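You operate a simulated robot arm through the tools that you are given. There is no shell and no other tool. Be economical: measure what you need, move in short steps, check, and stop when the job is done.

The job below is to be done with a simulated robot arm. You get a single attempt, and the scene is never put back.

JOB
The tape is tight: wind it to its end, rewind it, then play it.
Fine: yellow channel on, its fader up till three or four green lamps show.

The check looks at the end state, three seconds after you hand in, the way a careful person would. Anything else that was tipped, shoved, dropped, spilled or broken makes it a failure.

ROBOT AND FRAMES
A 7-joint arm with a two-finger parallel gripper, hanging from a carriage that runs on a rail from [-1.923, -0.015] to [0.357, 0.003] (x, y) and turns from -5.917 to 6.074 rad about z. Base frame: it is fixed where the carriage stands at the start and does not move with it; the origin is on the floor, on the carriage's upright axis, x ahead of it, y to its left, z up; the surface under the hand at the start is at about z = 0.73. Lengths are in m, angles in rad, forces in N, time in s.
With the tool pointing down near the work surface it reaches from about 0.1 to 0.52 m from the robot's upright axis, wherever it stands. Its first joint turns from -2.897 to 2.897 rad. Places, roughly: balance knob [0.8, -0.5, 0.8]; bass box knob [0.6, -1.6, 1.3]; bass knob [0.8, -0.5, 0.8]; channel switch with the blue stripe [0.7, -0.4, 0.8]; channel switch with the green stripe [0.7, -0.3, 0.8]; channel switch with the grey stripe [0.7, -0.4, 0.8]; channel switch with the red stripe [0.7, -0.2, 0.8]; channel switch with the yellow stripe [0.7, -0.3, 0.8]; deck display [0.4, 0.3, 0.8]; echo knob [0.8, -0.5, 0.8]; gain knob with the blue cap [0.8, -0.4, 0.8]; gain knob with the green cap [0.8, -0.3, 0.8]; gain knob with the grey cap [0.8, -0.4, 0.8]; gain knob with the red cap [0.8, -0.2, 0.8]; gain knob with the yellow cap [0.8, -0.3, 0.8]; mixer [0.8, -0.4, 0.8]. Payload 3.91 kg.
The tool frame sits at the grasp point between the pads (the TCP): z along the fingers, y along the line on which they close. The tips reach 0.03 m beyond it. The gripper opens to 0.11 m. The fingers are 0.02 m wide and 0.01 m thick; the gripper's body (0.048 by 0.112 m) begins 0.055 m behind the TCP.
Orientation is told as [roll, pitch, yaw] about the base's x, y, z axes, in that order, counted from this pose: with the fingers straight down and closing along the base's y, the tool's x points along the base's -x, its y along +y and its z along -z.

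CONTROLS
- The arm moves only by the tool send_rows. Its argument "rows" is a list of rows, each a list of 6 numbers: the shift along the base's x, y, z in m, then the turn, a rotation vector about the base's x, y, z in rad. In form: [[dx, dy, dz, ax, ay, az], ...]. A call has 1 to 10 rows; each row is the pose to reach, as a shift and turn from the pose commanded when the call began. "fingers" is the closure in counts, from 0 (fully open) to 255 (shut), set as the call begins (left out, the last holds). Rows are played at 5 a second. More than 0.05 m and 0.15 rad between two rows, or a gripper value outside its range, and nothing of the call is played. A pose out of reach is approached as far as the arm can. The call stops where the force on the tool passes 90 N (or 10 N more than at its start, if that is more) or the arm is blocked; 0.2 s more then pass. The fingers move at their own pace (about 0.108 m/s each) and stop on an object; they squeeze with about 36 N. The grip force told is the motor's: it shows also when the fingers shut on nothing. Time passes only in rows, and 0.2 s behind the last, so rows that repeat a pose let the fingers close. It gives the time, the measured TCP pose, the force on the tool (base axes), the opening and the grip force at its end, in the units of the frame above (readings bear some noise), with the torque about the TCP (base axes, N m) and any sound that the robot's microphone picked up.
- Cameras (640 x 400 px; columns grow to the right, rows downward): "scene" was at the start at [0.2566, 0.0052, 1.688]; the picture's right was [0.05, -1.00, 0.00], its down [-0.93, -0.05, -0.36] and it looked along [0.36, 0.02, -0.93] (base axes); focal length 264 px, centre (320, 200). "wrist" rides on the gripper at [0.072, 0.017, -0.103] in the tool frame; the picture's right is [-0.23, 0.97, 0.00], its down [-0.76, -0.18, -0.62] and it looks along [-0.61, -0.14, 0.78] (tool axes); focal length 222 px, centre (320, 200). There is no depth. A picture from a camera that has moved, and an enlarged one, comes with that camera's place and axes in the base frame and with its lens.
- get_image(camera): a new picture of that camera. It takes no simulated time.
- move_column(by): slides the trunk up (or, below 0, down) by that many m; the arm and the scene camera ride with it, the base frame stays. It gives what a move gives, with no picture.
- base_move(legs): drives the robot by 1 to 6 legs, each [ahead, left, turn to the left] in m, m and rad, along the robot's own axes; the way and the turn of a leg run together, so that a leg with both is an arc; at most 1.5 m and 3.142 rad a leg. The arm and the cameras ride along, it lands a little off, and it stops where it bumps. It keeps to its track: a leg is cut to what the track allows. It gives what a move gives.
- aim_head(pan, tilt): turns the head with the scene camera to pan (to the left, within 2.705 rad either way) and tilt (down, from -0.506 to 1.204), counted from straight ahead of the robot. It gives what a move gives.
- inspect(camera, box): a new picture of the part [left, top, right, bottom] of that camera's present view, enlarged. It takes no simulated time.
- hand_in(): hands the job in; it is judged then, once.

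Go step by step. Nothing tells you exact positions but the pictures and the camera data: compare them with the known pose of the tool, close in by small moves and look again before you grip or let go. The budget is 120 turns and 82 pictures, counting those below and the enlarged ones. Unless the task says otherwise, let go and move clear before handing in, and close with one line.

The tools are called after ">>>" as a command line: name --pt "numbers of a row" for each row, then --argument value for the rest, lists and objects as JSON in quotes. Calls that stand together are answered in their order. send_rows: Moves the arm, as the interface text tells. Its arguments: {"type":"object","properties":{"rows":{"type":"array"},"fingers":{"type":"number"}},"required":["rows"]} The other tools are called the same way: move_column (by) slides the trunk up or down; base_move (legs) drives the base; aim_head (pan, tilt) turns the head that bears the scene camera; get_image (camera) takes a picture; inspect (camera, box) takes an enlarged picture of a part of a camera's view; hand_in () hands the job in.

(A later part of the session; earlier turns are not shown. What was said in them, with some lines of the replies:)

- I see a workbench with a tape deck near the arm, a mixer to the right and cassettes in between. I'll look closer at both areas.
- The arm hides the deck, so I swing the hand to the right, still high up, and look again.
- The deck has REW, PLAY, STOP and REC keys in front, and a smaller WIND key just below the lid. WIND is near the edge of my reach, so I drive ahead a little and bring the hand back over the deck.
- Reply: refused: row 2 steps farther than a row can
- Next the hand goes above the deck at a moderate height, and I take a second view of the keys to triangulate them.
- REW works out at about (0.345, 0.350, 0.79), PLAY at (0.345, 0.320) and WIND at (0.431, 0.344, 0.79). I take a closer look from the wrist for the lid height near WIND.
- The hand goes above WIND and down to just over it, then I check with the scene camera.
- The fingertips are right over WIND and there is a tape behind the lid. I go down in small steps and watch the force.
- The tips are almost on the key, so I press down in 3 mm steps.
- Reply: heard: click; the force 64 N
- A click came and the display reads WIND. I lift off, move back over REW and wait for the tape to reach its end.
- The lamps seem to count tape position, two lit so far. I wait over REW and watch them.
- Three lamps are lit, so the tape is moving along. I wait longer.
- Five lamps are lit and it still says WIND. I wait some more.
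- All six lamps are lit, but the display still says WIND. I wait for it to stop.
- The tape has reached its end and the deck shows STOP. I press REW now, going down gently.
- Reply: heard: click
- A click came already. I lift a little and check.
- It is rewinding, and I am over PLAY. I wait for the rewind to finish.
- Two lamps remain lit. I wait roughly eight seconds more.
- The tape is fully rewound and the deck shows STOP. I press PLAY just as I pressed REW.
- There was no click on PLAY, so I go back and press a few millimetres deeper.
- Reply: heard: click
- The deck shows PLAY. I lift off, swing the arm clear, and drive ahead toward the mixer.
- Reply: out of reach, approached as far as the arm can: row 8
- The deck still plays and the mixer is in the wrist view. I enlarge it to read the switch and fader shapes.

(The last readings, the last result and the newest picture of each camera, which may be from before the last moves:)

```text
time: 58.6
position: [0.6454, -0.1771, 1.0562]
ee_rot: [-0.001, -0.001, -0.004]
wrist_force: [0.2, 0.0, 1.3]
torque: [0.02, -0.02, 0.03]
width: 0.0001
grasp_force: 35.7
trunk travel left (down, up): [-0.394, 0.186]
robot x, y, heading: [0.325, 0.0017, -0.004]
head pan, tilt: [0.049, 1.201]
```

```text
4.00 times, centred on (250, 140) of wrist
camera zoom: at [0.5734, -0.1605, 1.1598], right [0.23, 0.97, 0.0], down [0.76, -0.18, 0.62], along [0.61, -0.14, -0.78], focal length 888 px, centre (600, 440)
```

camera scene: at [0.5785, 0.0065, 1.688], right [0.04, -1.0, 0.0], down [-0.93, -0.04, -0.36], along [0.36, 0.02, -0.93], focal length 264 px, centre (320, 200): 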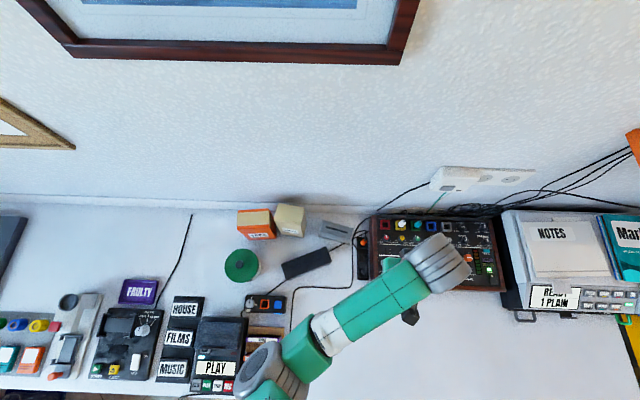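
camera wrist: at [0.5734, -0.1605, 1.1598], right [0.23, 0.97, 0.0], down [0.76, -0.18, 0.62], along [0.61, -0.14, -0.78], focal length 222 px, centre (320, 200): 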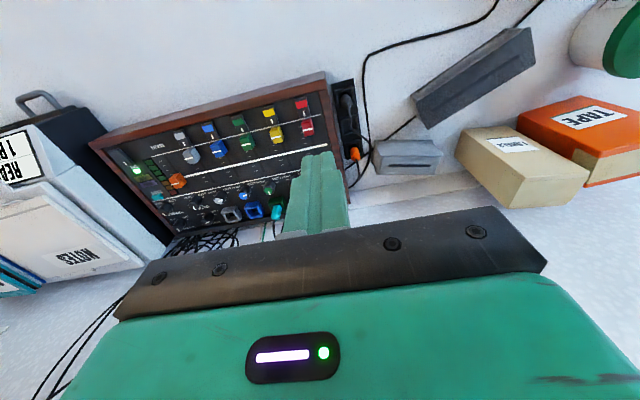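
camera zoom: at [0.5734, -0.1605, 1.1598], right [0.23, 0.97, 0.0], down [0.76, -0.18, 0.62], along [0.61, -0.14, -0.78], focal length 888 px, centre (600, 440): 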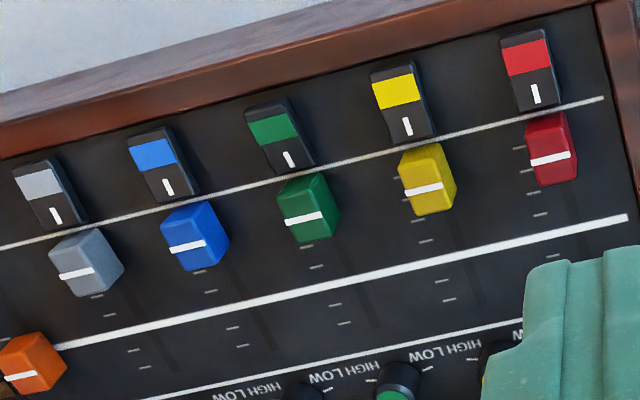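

The channel rockers have a white I mark at the back end, and the faders slide toward the back. I go closer for a look at the tilt of the yellow rocker.

>>> send_rows --pt "0.03 -0.03 -0.02 0 0 0" --pt "0.06 -0.06 -0.04 0 0 0" --pt "0.08 -0.09 -0.06 0 0 0" --pt "0.08 -0.09 -0.1 0 0 0" --pt "0.08 -0.09 -0.1 0 0 0"

>>> inspect --camera "wrist" --box '[200, 60, 360, 160]'

>>> get_image --camera "wrist"

>>> inspect --camera "scene" --box '[360, 200, 520, 300]'

```text
time: 59.9
position: [0.724, -0.2694, 0.956]
ee_rot: [-0.001, 0.0, -0.004]
wrist_force: [0.1, 0.4, 0.4]
torque: [0.0, 0.01, -0.01]
width: 0.0004
grasp_force: 35.4
trunk travel left (down, up): [-0.394, 0.186]
robot x, y, heading: [0.3242, 0.0015, -0.001]
head pan, tilt: [0.049, 1.201]
```

```text
4.00 times, centred on (280, 110) of wrist
camera zoom: at [0.6533, -0.2513, 1.0602], right [0.23, 0.97, 0.0], down [0.76, -0.18, 0.62], along [0.61, -0.14, -0.78], focal length 888 px, centre (480, 560)
```

zoom: 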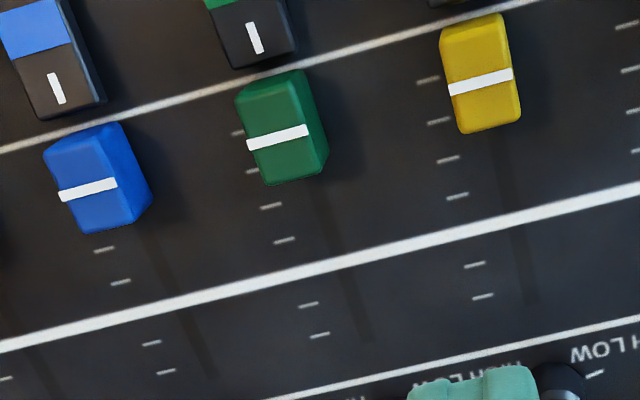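

```text
49 pictures are left
camera wrist: at [0.6533, -0.2513, 1.0602], right [0.23, 0.97, 0.0], down [0.76, -0.18, 0.62], along [0.61, -0.14, -0.78], focal length 222 px, centre (320, 200)
```

wrist: 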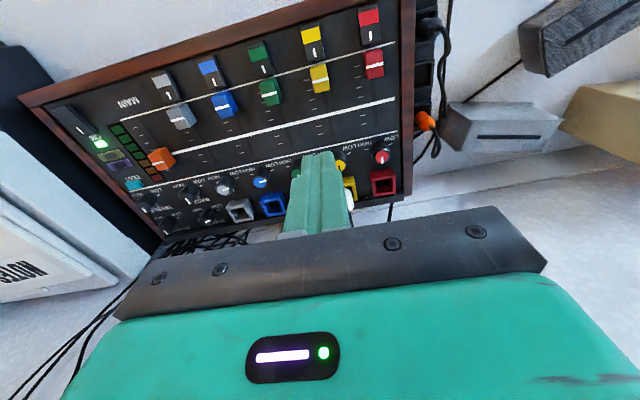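

```text
4.00 times, centred on (440, 250) of scene
camera zoom: at [0.5785, 0.0065, 1.688], right [0.04, -1.0, 0.0], down [-0.93, -0.04, -0.36], along [0.36, 0.02, -0.93], focal length 1058 px, centre (-160, 0)
```

zoom: 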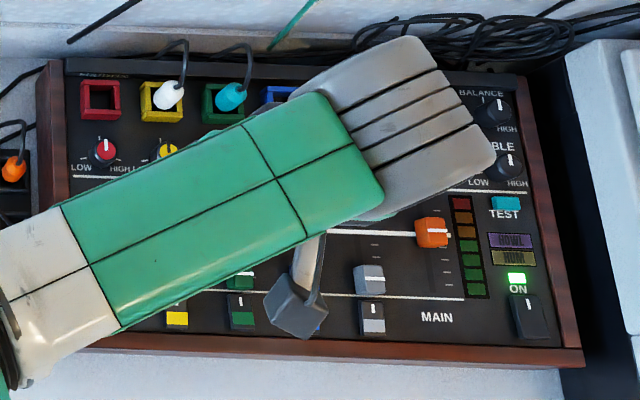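

Triangulation puts the yellow fader cap at about (0.696, -0.260, 0.82) and its rocker at about (0.664, -0.260). I shift the hand so the rocker is seen close up beside the fingers.

>>> send_rows --pt "-0.01 0.03 -0.02 0 0 0" --pt "-0.03 0.07 -0.04 0 0 0" --pt "-0.034 0.07 -0.06 0 0 0" --pt "-0.034 0.07 -0.06 0 0 0"

>>> inspect --camera "wrist" --box '[140, 60, 300, 160]'

>>> get_image --camera "wrist"

```text
time: 60.9
position: [0.6921, -0.198, 0.8964]
ee_rot: [-0.002, 0.001, -0.004]
wrist_force: [-0.8, 0.4, -0.1]
torque: [-0.02, -0.02, -0.02]
width: 0.0
grasp_force: 35.9
trunk travel left (down, up): [-0.394, 0.186]
robot x, y, heading: [0.3252, 0.0032, -0.006]
head pan, tilt: [0.049, 1.201]
```

```text
4.00 times, centred on (220, 110) of wrist
camera zoom: at [0.6206, -0.1824, 0.9999], right [0.23, 0.97, 0.0], down [0.76, -0.18, 0.62], along [0.61, -0.14, -0.78], focal length 888 px, centre (720, 560)
```

zoom: 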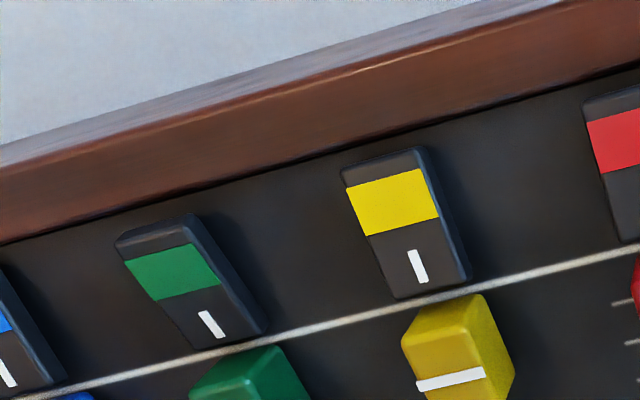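

```text
46 pictures are left
camera wrist: at [0.6206, -0.1824, 0.9999], right [0.23, 0.97, 0.0], down [0.76, -0.18, 0.62], along [0.61, -0.14, -0.78], focal length 222 px, centre (320, 200)
```

wrist: 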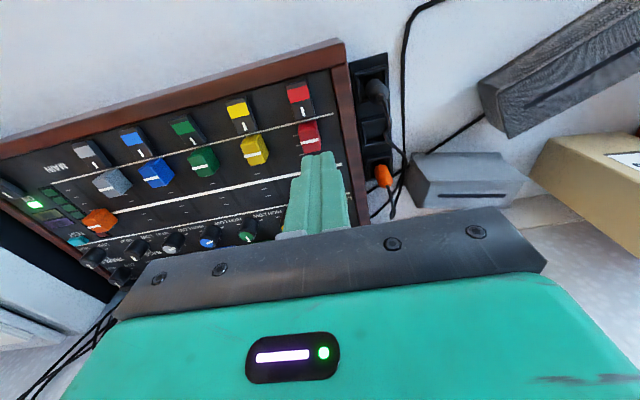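

The green and yellow rockers may tilt differently. I enlarge both, plus the power switch, for comparison.

>>> inspect --camera "wrist" --box '[160, 90, 270, 150]'

>>> inspect --camera "wrist" --box '[0, 120, 160, 220]'

```text
5.82 times, centred on (215, 120) of wrist
camera zoom: at [0.6206, -0.1824, 0.9999], right [0.23, 0.97, 0.0], down [0.76, -0.18, 0.62], along [0.61, -0.14, -0.78], focal length 1292 px, centre (931, 666)
```

zoom: 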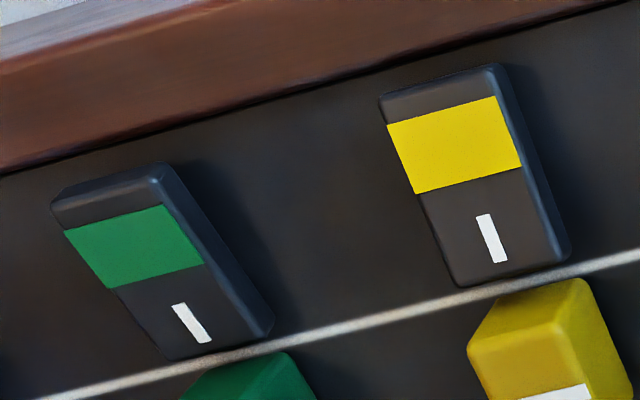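

```text
4.00 times, centred on (80, 170) of wrist
camera zoom: at [0.6206, -0.1824, 0.9999], right [0.23, 0.97, 0.0], down [0.76, -0.18, 0.62], along [0.61, -0.14, -0.78], focal length 888 px, centre (1280, 320)
```

zoom: 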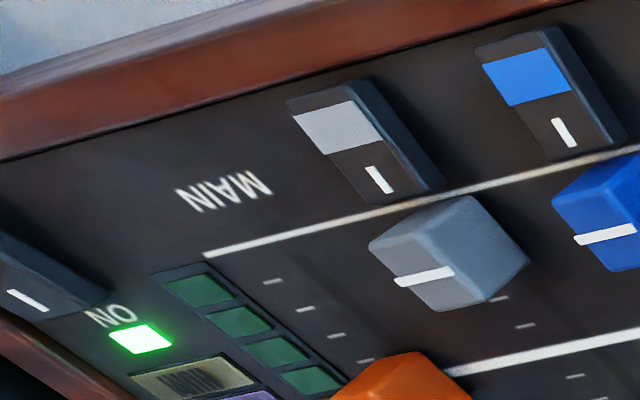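

Yellow looks like it has the front end down and the I end up, so it is off, unlike green and the lit power switch. I will press the I end with the tool tilted slightly, so the fingertip edge stays clear of the fader cap.

>>> send_rows --pt "-0.01 -0.03 0 0 0.1 0" --pt "-0.021 -0.062 0 0 0.2 0" --pt "-0.021 -0.062 -0.02 0 0.2 0" --pt "-0.021 -0.062 -0.032 0 0.2 0" --pt "-0.021 -0.062 -0.032 0 0.2 0"

>>> get_image --camera "wrist"

>>> inspect --camera "scene" --box '[360, 200, 520, 300]'

```text
time: 62.0
position: [0.6683, -0.2484, 0.8656]
ee_rot: [0.0, 0.201, -0.004]
wrist_force: [0.6, -0.4, 0.9]
torque: [-0.01, -0.01, 0.0]
width: 0.0001
grasp_force: 36.6
out of reach, approached as far as the arm can: row 3, 4, 5
trunk travel left (down, up): [-0.394, 0.186]
robot x, y, heading: [0.3235, 0.003, -0.007]
head pan, tilt: [0.049, 1.201]
```

```text
43 pictures are left
camera wrist: at [0.6189, -0.2304, 0.9819], right [0.23, 0.97, -0.05], down [0.87, -0.18, 0.46], along [0.44, -0.14, -0.89], focal length 222 px, centre (320, 200)
```

wrist: 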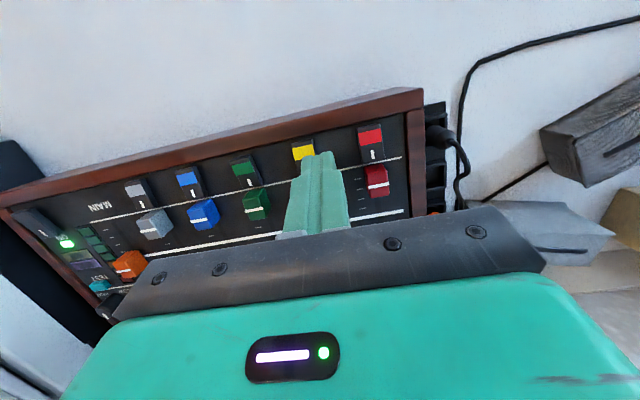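

```text
4.00 times, centred on (440, 250) of scene
camera zoom: at [0.5786, 0.0065, 1.688], right [0.04, -1.0, 0.0], down [-0.93, -0.04, -0.36], along [0.36, 0.02, -0.93], focal length 1058 px, centre (-160, 0)
```

zoom: 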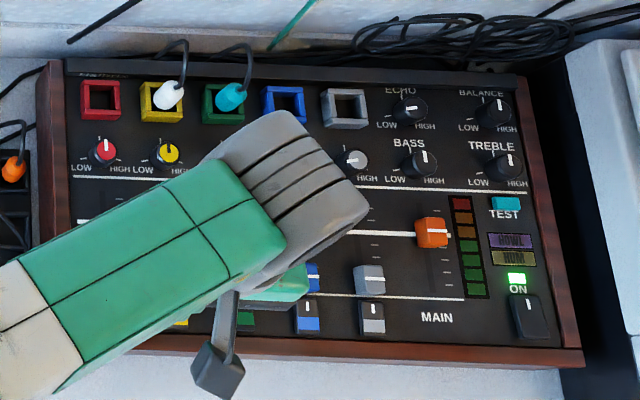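

The tilted pose is just out of reach. I lift, bring the carriage a bit farther ahead, and try again.

>>> send_rows --pt "0 0 0.03 0 0 0" --pt "0 0 0.07 0 0 0"

>>> base_move --legs '[[0.03, 0, 0]]'

>>> move_column --by -0.05

```text
time: 62.6
position: [0.6673, -0.2481, 0.9376]
ee_rot: [0.001, 0.201, -0.004]
wrist_force: [0.2, 0.1, -0.2]
torque: [-0.03, -0.03, -0.02]
width: 0.0001
grasp_force: 35.8
trunk travel left (down, up): [-0.394, 0.186]
robot x, y, heading: [0.3232, -0.0009, -0.01]
head pan, tilt: [0.049, 1.201]
```

```text
time: 63.5
position: [0.699, -0.2479, 0.9379]
ee_rot: [0.001, 0.199, -0.004]
wrist_force: [-1.0, 0.6, 0.0]
torque: [0.04, 0.01, 0.03]
width: 0.0
grasp_force: 35.6
trunk travel left (down, up): [-0.394, 0.186]
robot x, y, heading: [0.353, 0.0057, -0.008]
head pan, tilt: [0.049, 1.201]
```

```text
time: 64.4
position: [0.6985, -0.2467, 0.8869]
ee_rot: [-0.002, 0.2, -0.002]
wrist_force: [0.4, -0.1, -0.2]
torque: [0.03, 0.01, -0.02]
width: 0.0001
grasp_force: 36.1
trunk travel left (down, up): [-0.344, 0.236]
robot x, y, heading: [0.3495, 0.0014, -0.008]
head pan, tilt: [0.049, 1.201]
```

Now I move over the I end of the yellow rocker again.

>>> send_rows --pt "-0.014 -0.007 0 0 0 0" --pt "-0.027 -0.013 0 0 0 0" --pt "-0.027 -0.013 -0.012 0 0 0" --pt "-0.027 -0.013 -0.022 0 0 0" --pt "-0.027 -0.013 -0.022 0 0 0"

>>> inspect --camera "wrist" --box '[220, 100, 400, 220]'

```text
time: 65.6
position: [0.6708, -0.2612, 0.8651]
ee_rot: [-0.003, 0.201, -0.003]
wrist_force: [-0.4, 0.2, -0.2]
torque: [0.01, 0.02, 0.02]
width: 0.0005
grasp_force: 36.0
trunk travel left (down, up): [-0.344, 0.236]
robot x, y, heading: [0.3533, 0.003, -0.009]
head pan, tilt: [0.049, 1.201]
```

```text
3.33 times, centred on (310, 160) of wrist
camera zoom: at [0.6218, -0.2447, 0.9812], right [0.23, 0.97, -0.05], down [0.87, -0.18, 0.46], along [0.44, -0.14, -0.89], focal length 740 px, centre (353, 333)
```

zoom: 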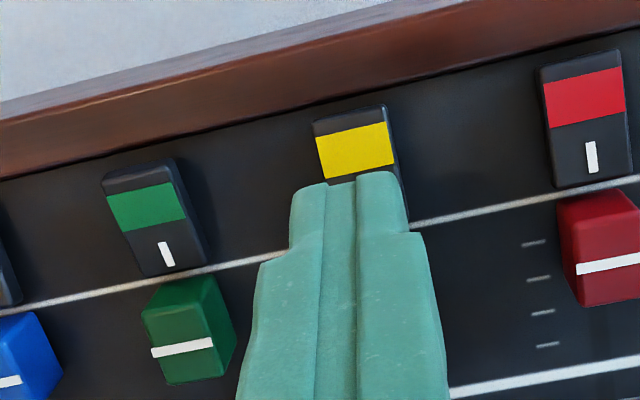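

The pose is right and the fingertip covers the I half. I press down slowly.

>>> send_rows --pt "0 0 -0.006 0 0 0" --pt "0 0 -0.01 0 0 0" --pt "0 0 -0.013 0 0 0"

>>> inspect --camera "wrist" --box '[220, 100, 400, 220]'

```text
time: 66.4
position: [0.6709, -0.2612, 0.853]
ee_rot: [0.0, 0.201, -0.004]
wrist_force: [-0.3, -0.8, 0.4]
torque: [-0.01, 0.0, -0.06]
width: 0.0002
grasp_force: 36.3
trunk travel left (down, up): [-0.344, 0.236]
robot x, y, heading: [0.3516, 0.0007, -0.003]
head pan, tilt: [0.049, 1.201]
```

```text
3.33 times, centred on (310, 160) of wrist
camera zoom: at [0.6217, -0.2438, 0.9683], right [0.23, 0.97, -0.05], down [0.87, -0.18, 0.46], along [0.44, -0.14, -0.89], focal length 740 px, centre (353, 333)
```

zoom: 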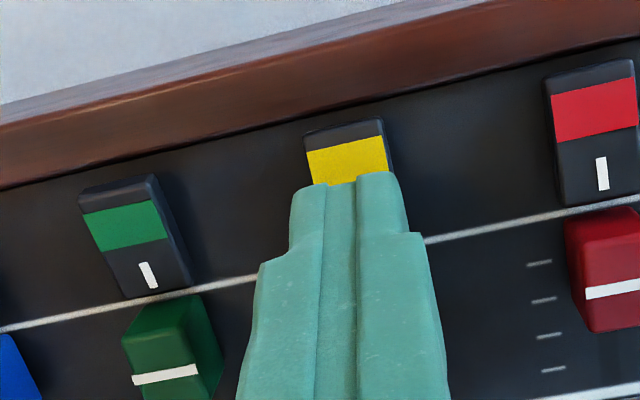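

There is no contact yet, so I go on down in small steps.

>>> send_rows --pt "0 0 -0.003 0 0 0" --pt "0 0 -0.006 0 0 0" --pt "0 0 -0.008 0 0 0"

>>> inspect --camera "wrist" --box '[220, 100, 400, 220]'

```text
time: 67.2
position: [0.6719, -0.2594, 0.8443]
ee_rot: [-0.002, 0.2, -0.004]
wrist_force: [-0.4, -1.2, 1.0]
torque: [-0.04, 0.0, 0.0]
width: 0.0
grasp_force: 36.0
trunk travel left (down, up): [-0.344, 0.236]
robot x, y, heading: [0.354, 0.0041, -0.007]
head pan, tilt: [0.049, 1.201]
```

```text
3.33 times, centred on (310, 160) of wrist
camera zoom: at [0.6221, -0.2436, 0.9603], right [0.23, 0.97, -0.05], down [0.87, -0.18, 0.46], along [0.44, -0.14, -0.89], focal length 740 px, centre (353, 333)
```

zoom: 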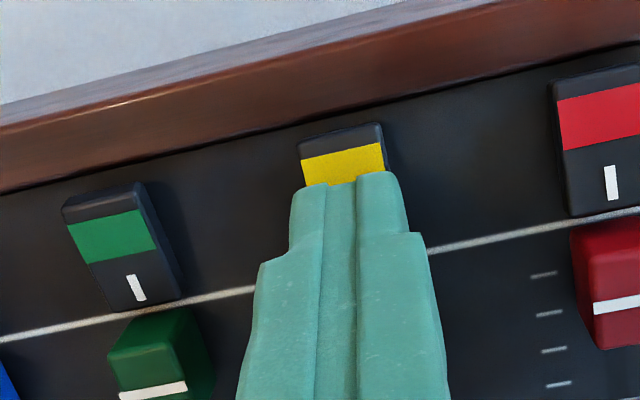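

Still free. I go lower, nudging 2 mm toward the back since the rocker sits lower than I figured.

>>> send_rows --pt "0.002 0 -0.003 0 0 0" --pt "0.002 0 -0.006 0 0 0" --pt "0.002 0 -0.008 0 0 0"

>>> inspect --camera "wrist" --box '[220, 100, 400, 220]'

```text
time: 68.0
position: [0.6743, -0.2598, 0.84]
ee_rot: [-0.003, 0.201, -0.006]
wrist_force: [-14.0, 13.6, 71.3]
torque: [0.41, 0.16, 0.08]
width: 0.0001
grasp_force: 35.9
trunk travel left (down, up): [-0.344, 0.236]
robot x, y, heading: [0.3512, 0.0014, -0.007]
head pan, tilt: [0.049, 1.201]
```

```text
3.33 times, centred on (310, 160) of wrist
camera zoom: at [0.6254, -0.2434, 0.956], right [0.23, 0.97, -0.05], down [0.87, -0.18, 0.46], along [0.44, -0.15, -0.89], focal length 740 px, centre (353, 333)
```

zoom: 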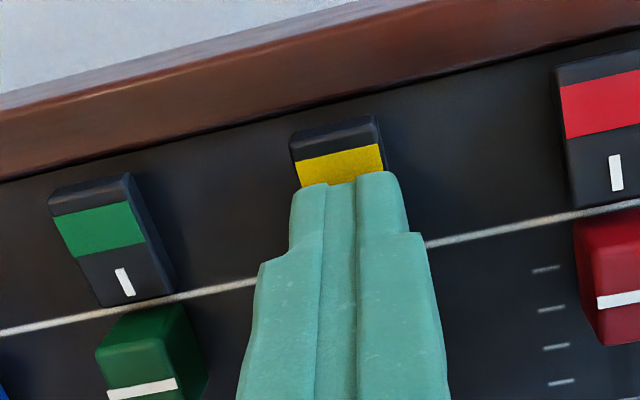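

It met 71 N and the front face of the yellow rocker looks taller now. I lift and compare.

>>> send_rows --pt "0 0 0.02 0 0 0" --pt "0 0 0.05 0 0 0" --pt "0 0.03 0.06 0 -0.1 0" --pt "0.01 0.06 0.06 0 -0.2 0" --pt "0.01 0.06 0.06 0 -0.2 0"

>>> inspect --camera "wrist" --box '[140, 80, 300, 180]'

>>> get_image --camera "wrist"

```text
time: 69.2
position: [0.684, -0.202, 0.8985]
ee_rot: [0.0, 0.0, -0.004]
wrist_force: [-0.6, 0.5, -0.8]
torque: [0.01, 0.0, 0.01]
width: 0.0002
grasp_force: 36.0
trunk travel left (down, up): [-0.344, 0.236]
robot x, y, heading: [0.3528, 0.0038, -0.005]
head pan, tilt: [0.049, 1.201]
```

```text
4.00 times, centred on (220, 130) of wrist
camera zoom: at [0.6115, -0.1858, 1.002], right [0.23, 0.97, 0.0], down [0.76, -0.18, 0.62], along [0.61, -0.14, -0.78], focal length 888 px, centre (720, 480)
```

zoom: 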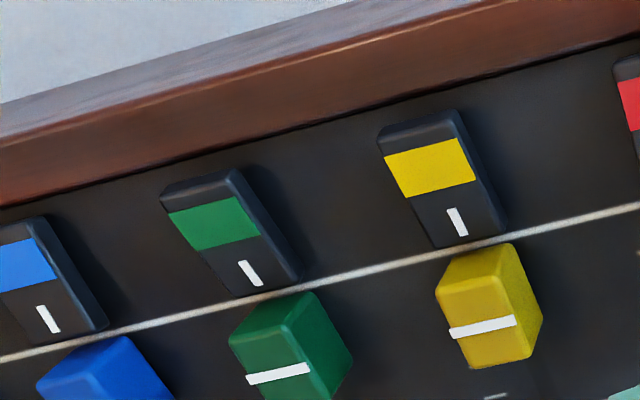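

```text
36 pictures are left
camera wrist: at [0.6115, -0.1858, 1.002], right [0.23, 0.97, 0.0], down [0.76, -0.18, 0.62], along [0.61, -0.14, -0.78], focal length 222 px, centre (320, 200)
```

wrist: 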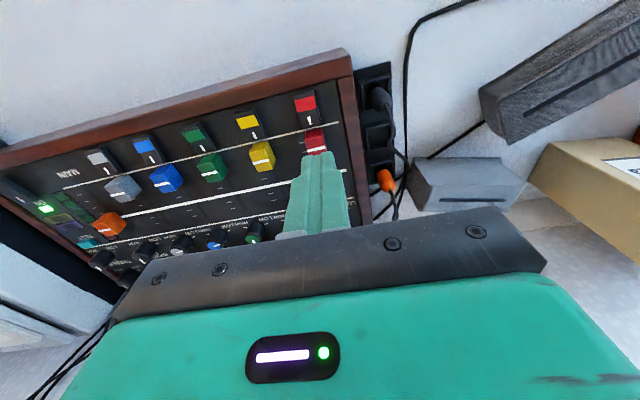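

The yellow rocker now tilts as the green one does, so it is on. Next I straddle the yellow fader cap at (0.696, -0.261) with the fingers slightly open.

>>> send_rows --pt "0.006 -0.03 0 0 0 0" --pt "0.012 -0.059 0 0 0 0" --pt "0.012 -0.059 -0.02 0 0 0" --pt "0.012 -0.059 -0.035 0 0 0" --pt "0.012 -0.059 -0.035 0 0 0" --fingers 160

>>> inspect --camera "wrist" --box '[220, 90, 420, 220]'

```text
time: 70.4
position: [0.6951, -0.2619, 0.8604]
ee_rot: [-0.001, 0.001, -0.004]
wrist_force: [-0.1, -0.2, -0.6]
torque: [0.05, 0.0, 0.02]
width: 0.0411
grasp_force: 0.1
trunk travel left (down, up): [-0.344, 0.236]
robot x, y, heading: [0.3539, 0.007, -0.007]
head pan, tilt: [0.049, 1.201]
```

```text
3.08 times, centred on (320, 155) of wrist
camera zoom: at [0.6245, -0.2447, 0.9647], right [0.23, 0.97, 0.0], down [0.76, -0.18, 0.62], along [0.61, -0.14, -0.78], focal length 684 px, centre (320, 338)
```

zoom: 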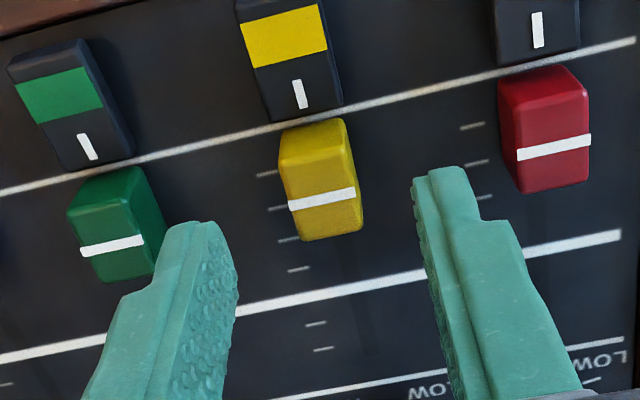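

The fingers straddle the yellow cap well. I lower them beside it and close gently.

>>> send_rows --pt "0.001 0.001 -0.012 0 0 0" --pt "0.001 0.001 -0.022 0 0 0" --pt "0.001 0.001 -0.022 0 0 0"

>>> send_rows --pt "0 0 0 0 0 0" --pt "0 0 0 0 0 0" --fingers 230

>>> inspect --camera "wrist" --box '[220, 90, 420, 220]'

```text
time: 71.2
position: [0.6962, -0.26, 0.8404]
ee_rot: [0.001, 0.001, -0.004]
wrist_force: [0.0, -0.5, 0.0]
torque: [-0.02, 0.02, 0.0]
width: 0.041
grasp_force: 0.0
trunk travel left (down, up): [-0.344, 0.236]
robot x, y, heading: [0.3534, 0.0031, -0.004]
head pan, tilt: [0.049, 1.201]
```

```text
time: 71.8
position: [0.6961, -0.2614, 0.8394]
ee_rot: [-0.001, -0.001, -0.005]
wrist_force: [0.9, -4.2, -6.4]
torque: [-0.1, -0.34, 0.69]
width: 0.0157
grasp_force: 44.8
trunk travel left (down, up): [-0.344, 0.236]
robot x, y, heading: [0.3519, 0.0018, -0.006]
head pan, tilt: [0.049, 1.201]
```

```text
3.08 times, centred on (320, 155) of wrist
camera zoom: at [0.6252, -0.2438, 0.9431], right [0.23, 0.97, 0.0], down [0.76, -0.18, 0.62], along [0.61, -0.14, -0.78], focal length 684 px, centre (320, 338)
```

zoom: 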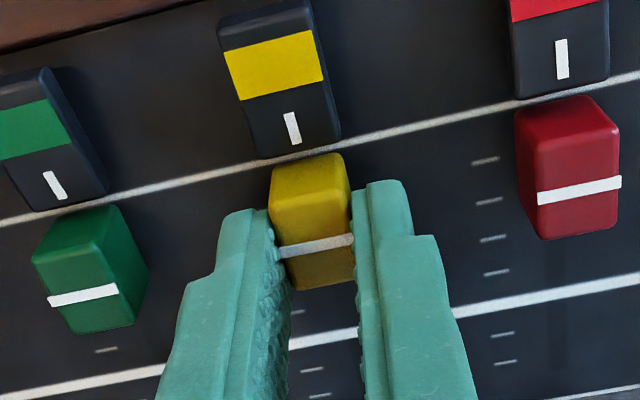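

The cap is held. I slide it 1 cm toward the back and read the meter.

>>> send_rows --pt "0.005 0 0 0 0 0" --pt "0.01 0 0 0 0 0" --pt "0.01 0 0 0 0 0"

>>> inspect --camera "scene" --box '[340, 190, 540, 320]'

>>> get_image --camera "wrist"

```text
time: 72.6
position: [0.7048, -0.2613, 0.8393]
ee_rot: [-0.001, 0.003, -0.006]
wrist_force: [0.4, -11.8, -24.7]
torque: [0.05, -0.71, 0.78]
width: 0.0156
grasp_force: 44.7
trunk travel left (down, up): [-0.344, 0.236]
robot x, y, heading: [0.3509, 0.0041, -0.005]
head pan, tilt: [0.049, 1.201]
```

```text
3.08 times, centred on (440, 255) of scene
camera zoom: at [0.6083, 0.0059, 1.6375], right [0.04, -1.0, 0.0], down [-0.93, -0.04, -0.36], along [0.36, 0.02, -0.93], focal length 814 px, centre (-49, 31)
```

zoom: 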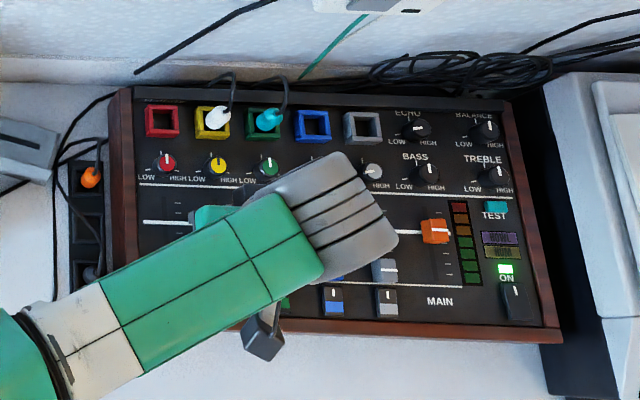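

```text
32 pictures are left
camera wrist: at [0.6345, -0.2435, 0.9432], right [0.23, 0.97, 0.0], down [0.76, -0.18, 0.62], along [0.6, -0.15, -0.78], focal length 222 px, centre (320, 200)
```

wrist: 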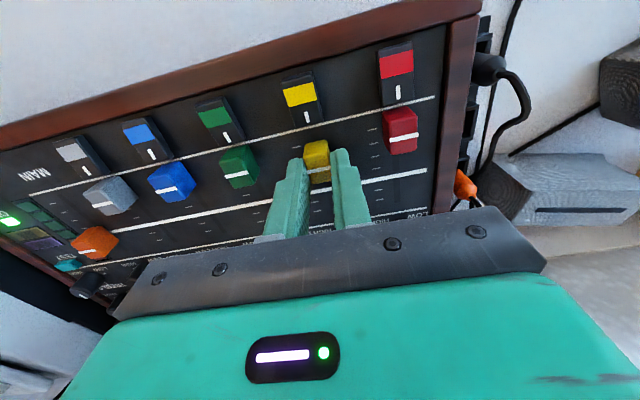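

No lamps show yet. I slide another centimetre, easing the side load a little.

>>> send_rows --pt "0.005 -0.0005 -0.0005 0 0 0" --pt "0.01 -0.0005 -0.001 0 0 0" --pt "0.01 -0.0005 -0.001 0 0 0"

>>> inspect --camera "scene" --box '[440, 240, 520, 290]'

```text
time: 73.4
position: [0.7172, -0.2598, 0.8405]
ee_rot: [-0.002, 0.0, -0.004]
wrist_force: [-1.4, -6.4, 8.3]
torque: [0.14, 1.36, 0.84]
width: 0.0155
grasp_force: 45.4
trunk travel left (down, up): [-0.344, 0.236]
robot x, y, heading: [0.3521, 0.0023, -0.003]
head pan, tilt: [0.049, 1.201]
```

```text
8.00 times, centred on (480, 265) of scene
camera zoom: at [0.6087, 0.0059, 1.6383], right [0.04, -1.0, 0.0], down [-0.93, -0.04, -0.36], along [0.36, 0.02, -0.93], focal length 2116 px, centre (-960, -320)
```

zoom: 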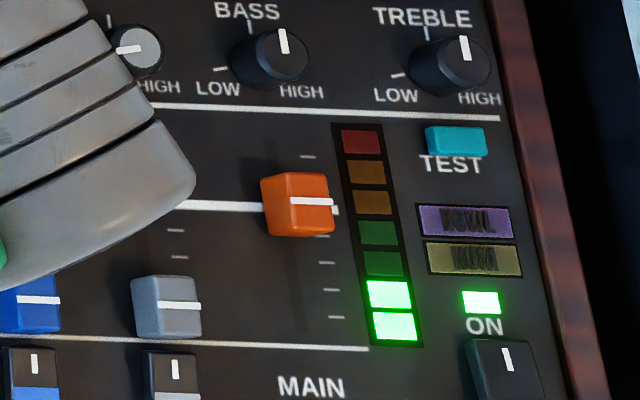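

Two green lamps are lit, so the tape signal is coming through. I slide 6 mm more.

>>> send_rows --pt "0.003 0 0 0 0 0" --pt "0.006 0 0 0 0 0" --pt "0.006 0 0 0 0 0"

>>> inspect --camera "scene" --box '[440, 240, 520, 290]'

```text
time: 74.2
position: [0.7251, -0.2611, 0.84]
ee_rot: [-0.002, -0.003, -0.002]
wrist_force: [-1.9, -0.3, 30.4]
torque: [-0.02, 0.81, 0.7]
width: 0.0157
grasp_force: 45.0
trunk travel left (down, up): [-0.344, 0.236]
robot x, y, heading: [0.3482, 0.0015, -0.007]
head pan, tilt: [0.049, 1.201]
```

```text
8.00 times, centred on (480, 265) of scene
camera zoom: at [0.6093, 0.0062, 1.6386], right [0.04, -1.0, 0.0], down [-0.93, -0.04, -0.36], along [0.36, 0.02, -0.93], focal length 2116 px, centre (-960, -320)
```

zoom: 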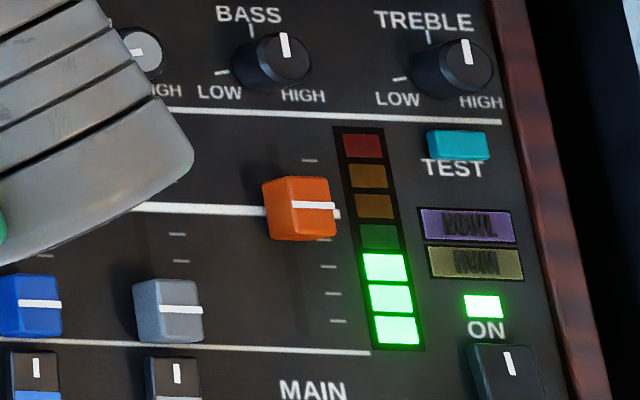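

Three lamps are lit. I add 3 mm to be safely inside the range, relieve the vertical load and check again over time.

>>> send_rows --pt "0.0015 0 0.001 0 0 0" --pt "0.003 0 0.0015 0 0 0" --pt "0.003 0 0.0015 0 0 0"

>>> inspect --camera "scene" --box '[440, 240, 520, 290]'

>>> send_rows --pt "0 0 0 0 0 0" --pt "0 0 0 0 0 0" --pt "0 0 0 0 0 0"

>>> inspect --camera "scene" --box '[440, 240, 520, 290]'

```text
time: 75.0
position: [0.7269, -0.26, 0.8391]
ee_rot: [-0.002, 0.0, -0.003]
wrist_force: [1.8, -7.1, -1.5]
torque: [-0.09, -1.44, 0.67]
width: 0.0159
grasp_force: 45.1
trunk travel left (down, up): [-0.344, 0.236]
robot x, y, heading: [0.3562, 0.0026, -0.005]
head pan, tilt: [0.049, 1.201]
```

```text
8.00 times, centred on (480, 265) of scene
camera zoom: at [0.609, 0.006, 1.6378], right [0.04, -1.0, 0.0], down [-0.93, -0.04, -0.36], along [0.36, 0.02, -0.93], focal length 2116 px, centre (-960, -320)
```

zoom: 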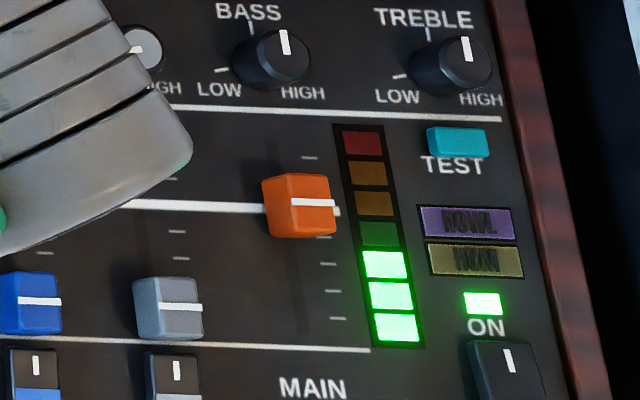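

```text
time: 75.8
position: [0.7262, -0.2607, 0.8392]
ee_rot: [-0.001, 0.003, -0.002]
wrist_force: [1.4, -10.2, -15.1]
torque: [-0.15, -0.89, 0.68]
width: 0.0158
grasp_force: 44.9
trunk travel left (down, up): [-0.344, 0.236]
robot x, y, heading: [0.3512, -0.0014, -0.004]
head pan, tilt: [0.049, 1.201]
```

```text
8.00 times, centred on (480, 265) of scene
camera zoom: at [0.6086, 0.006, 1.6378], right [0.04, -1.0, 0.0], down [-0.93, -0.04, -0.36], along [0.36, 0.02, -0.93], focal length 2116 px, centre (-960, -320)
```

zoom: 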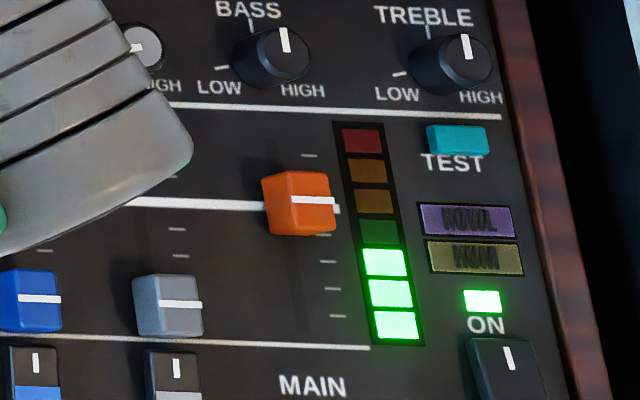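

Three green lamps hold steady. I open the fingers a little, lift straight up and check everything.

>>> send_rows --pt "0 0 0 0 0 0" --pt "0 0 0 0 0 0" --pt "0 0 0 0 0 0" --fingers 165

>>> send_rows --pt "0 0 0.03 0 0 0" --pt "0 0 0.07 0 0 0" --pt "0 0 0.11 0 0 0" --pt "-0.02 0.03 0.13 0 0 0" --pt "-0.04 0.06 0.15 0 0 0" --pt "-0.06 0.1 0.16 0 0 0" --pt "-0.08 0.14 0.16 0 0 0" --pt "-0.09 0.18 0.16 0 0 0" --pt "-0.1 0.22 0.16 0 0 0"

>>> get_image --camera "scene"

>>> inspect --camera "scene" --box '[360, 200, 520, 310]'

```text
time: 76.6
position: [0.727, -0.2592, 0.8393]
ee_rot: [0.0, 0.0, -0.004]
wrist_force: [-0.9, 1.1, -1.0]
torque: [0.0, 0.0, -0.01]
width: 0.039
grasp_force: 0.1
trunk travel left (down, up): [-0.344, 0.236]
robot x, y, heading: [0.3535, 0.0063, -0.012]
head pan, tilt: [0.049, 1.201]
```

```text
time: 78.6
position: [0.6265, -0.0401, 1.0014]
ee_rot: [-0.001, 0.0, -0.006]
wrist_force: [0.6, 0.0, 0.3]
torque: [0.0, 0.04, 0.01]
width: 0.0387
grasp_force: 0.0
trunk travel left (down, up): [-0.344, 0.236]
robot x, y, heading: [0.3537, 0.0056, -0.009]
head pan, tilt: [0.049, 1.201]
```

```text
27 pictures are left
camera scene: at [0.6088, 0.0065, 1.638], right [0.04, -1.0, 0.0], down [-0.93, -0.04, -0.36], along [0.36, 0.02, -0.93], focal length 264 px, centre (320, 200)
```

scene: 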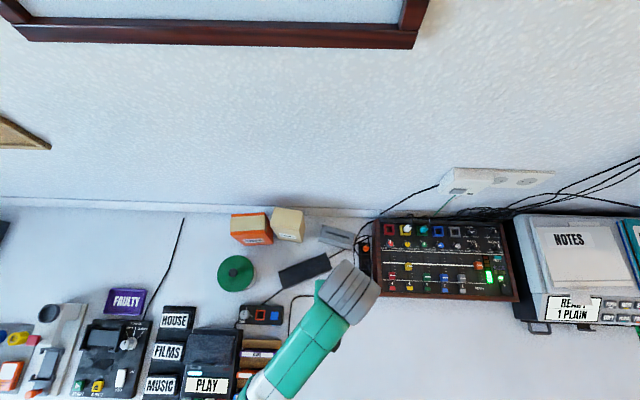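

```text
3.64 times, centred on (440, 255) of scene
camera zoom: at [0.6088, 0.0065, 1.638], right [0.04, -1.0, 0.0], down [-0.93, -0.04, -0.36], along [0.36, 0.02, -0.93], focal length 962 px, centre (-116, 0)
```

zoom: 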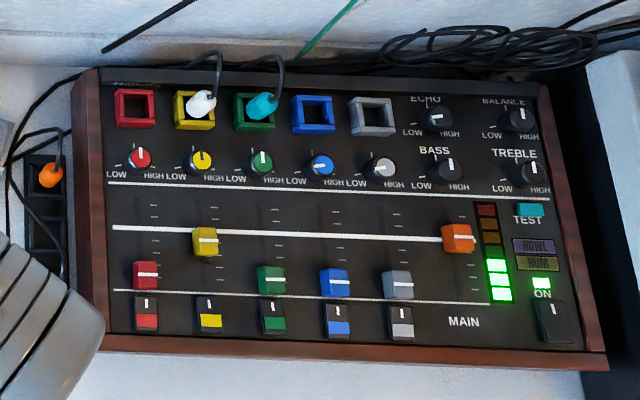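

The yellow channel is on with three green lamps showing, the deck reads PLAY, and the hand is clear with nothing disturbed. I hand in now.

>>> hand_in

```text
The job is handed in.
```

I wound the tape to its end, rewound it fully and left it playing; the yellow channel is on, with its fader up so that three green lamps show.
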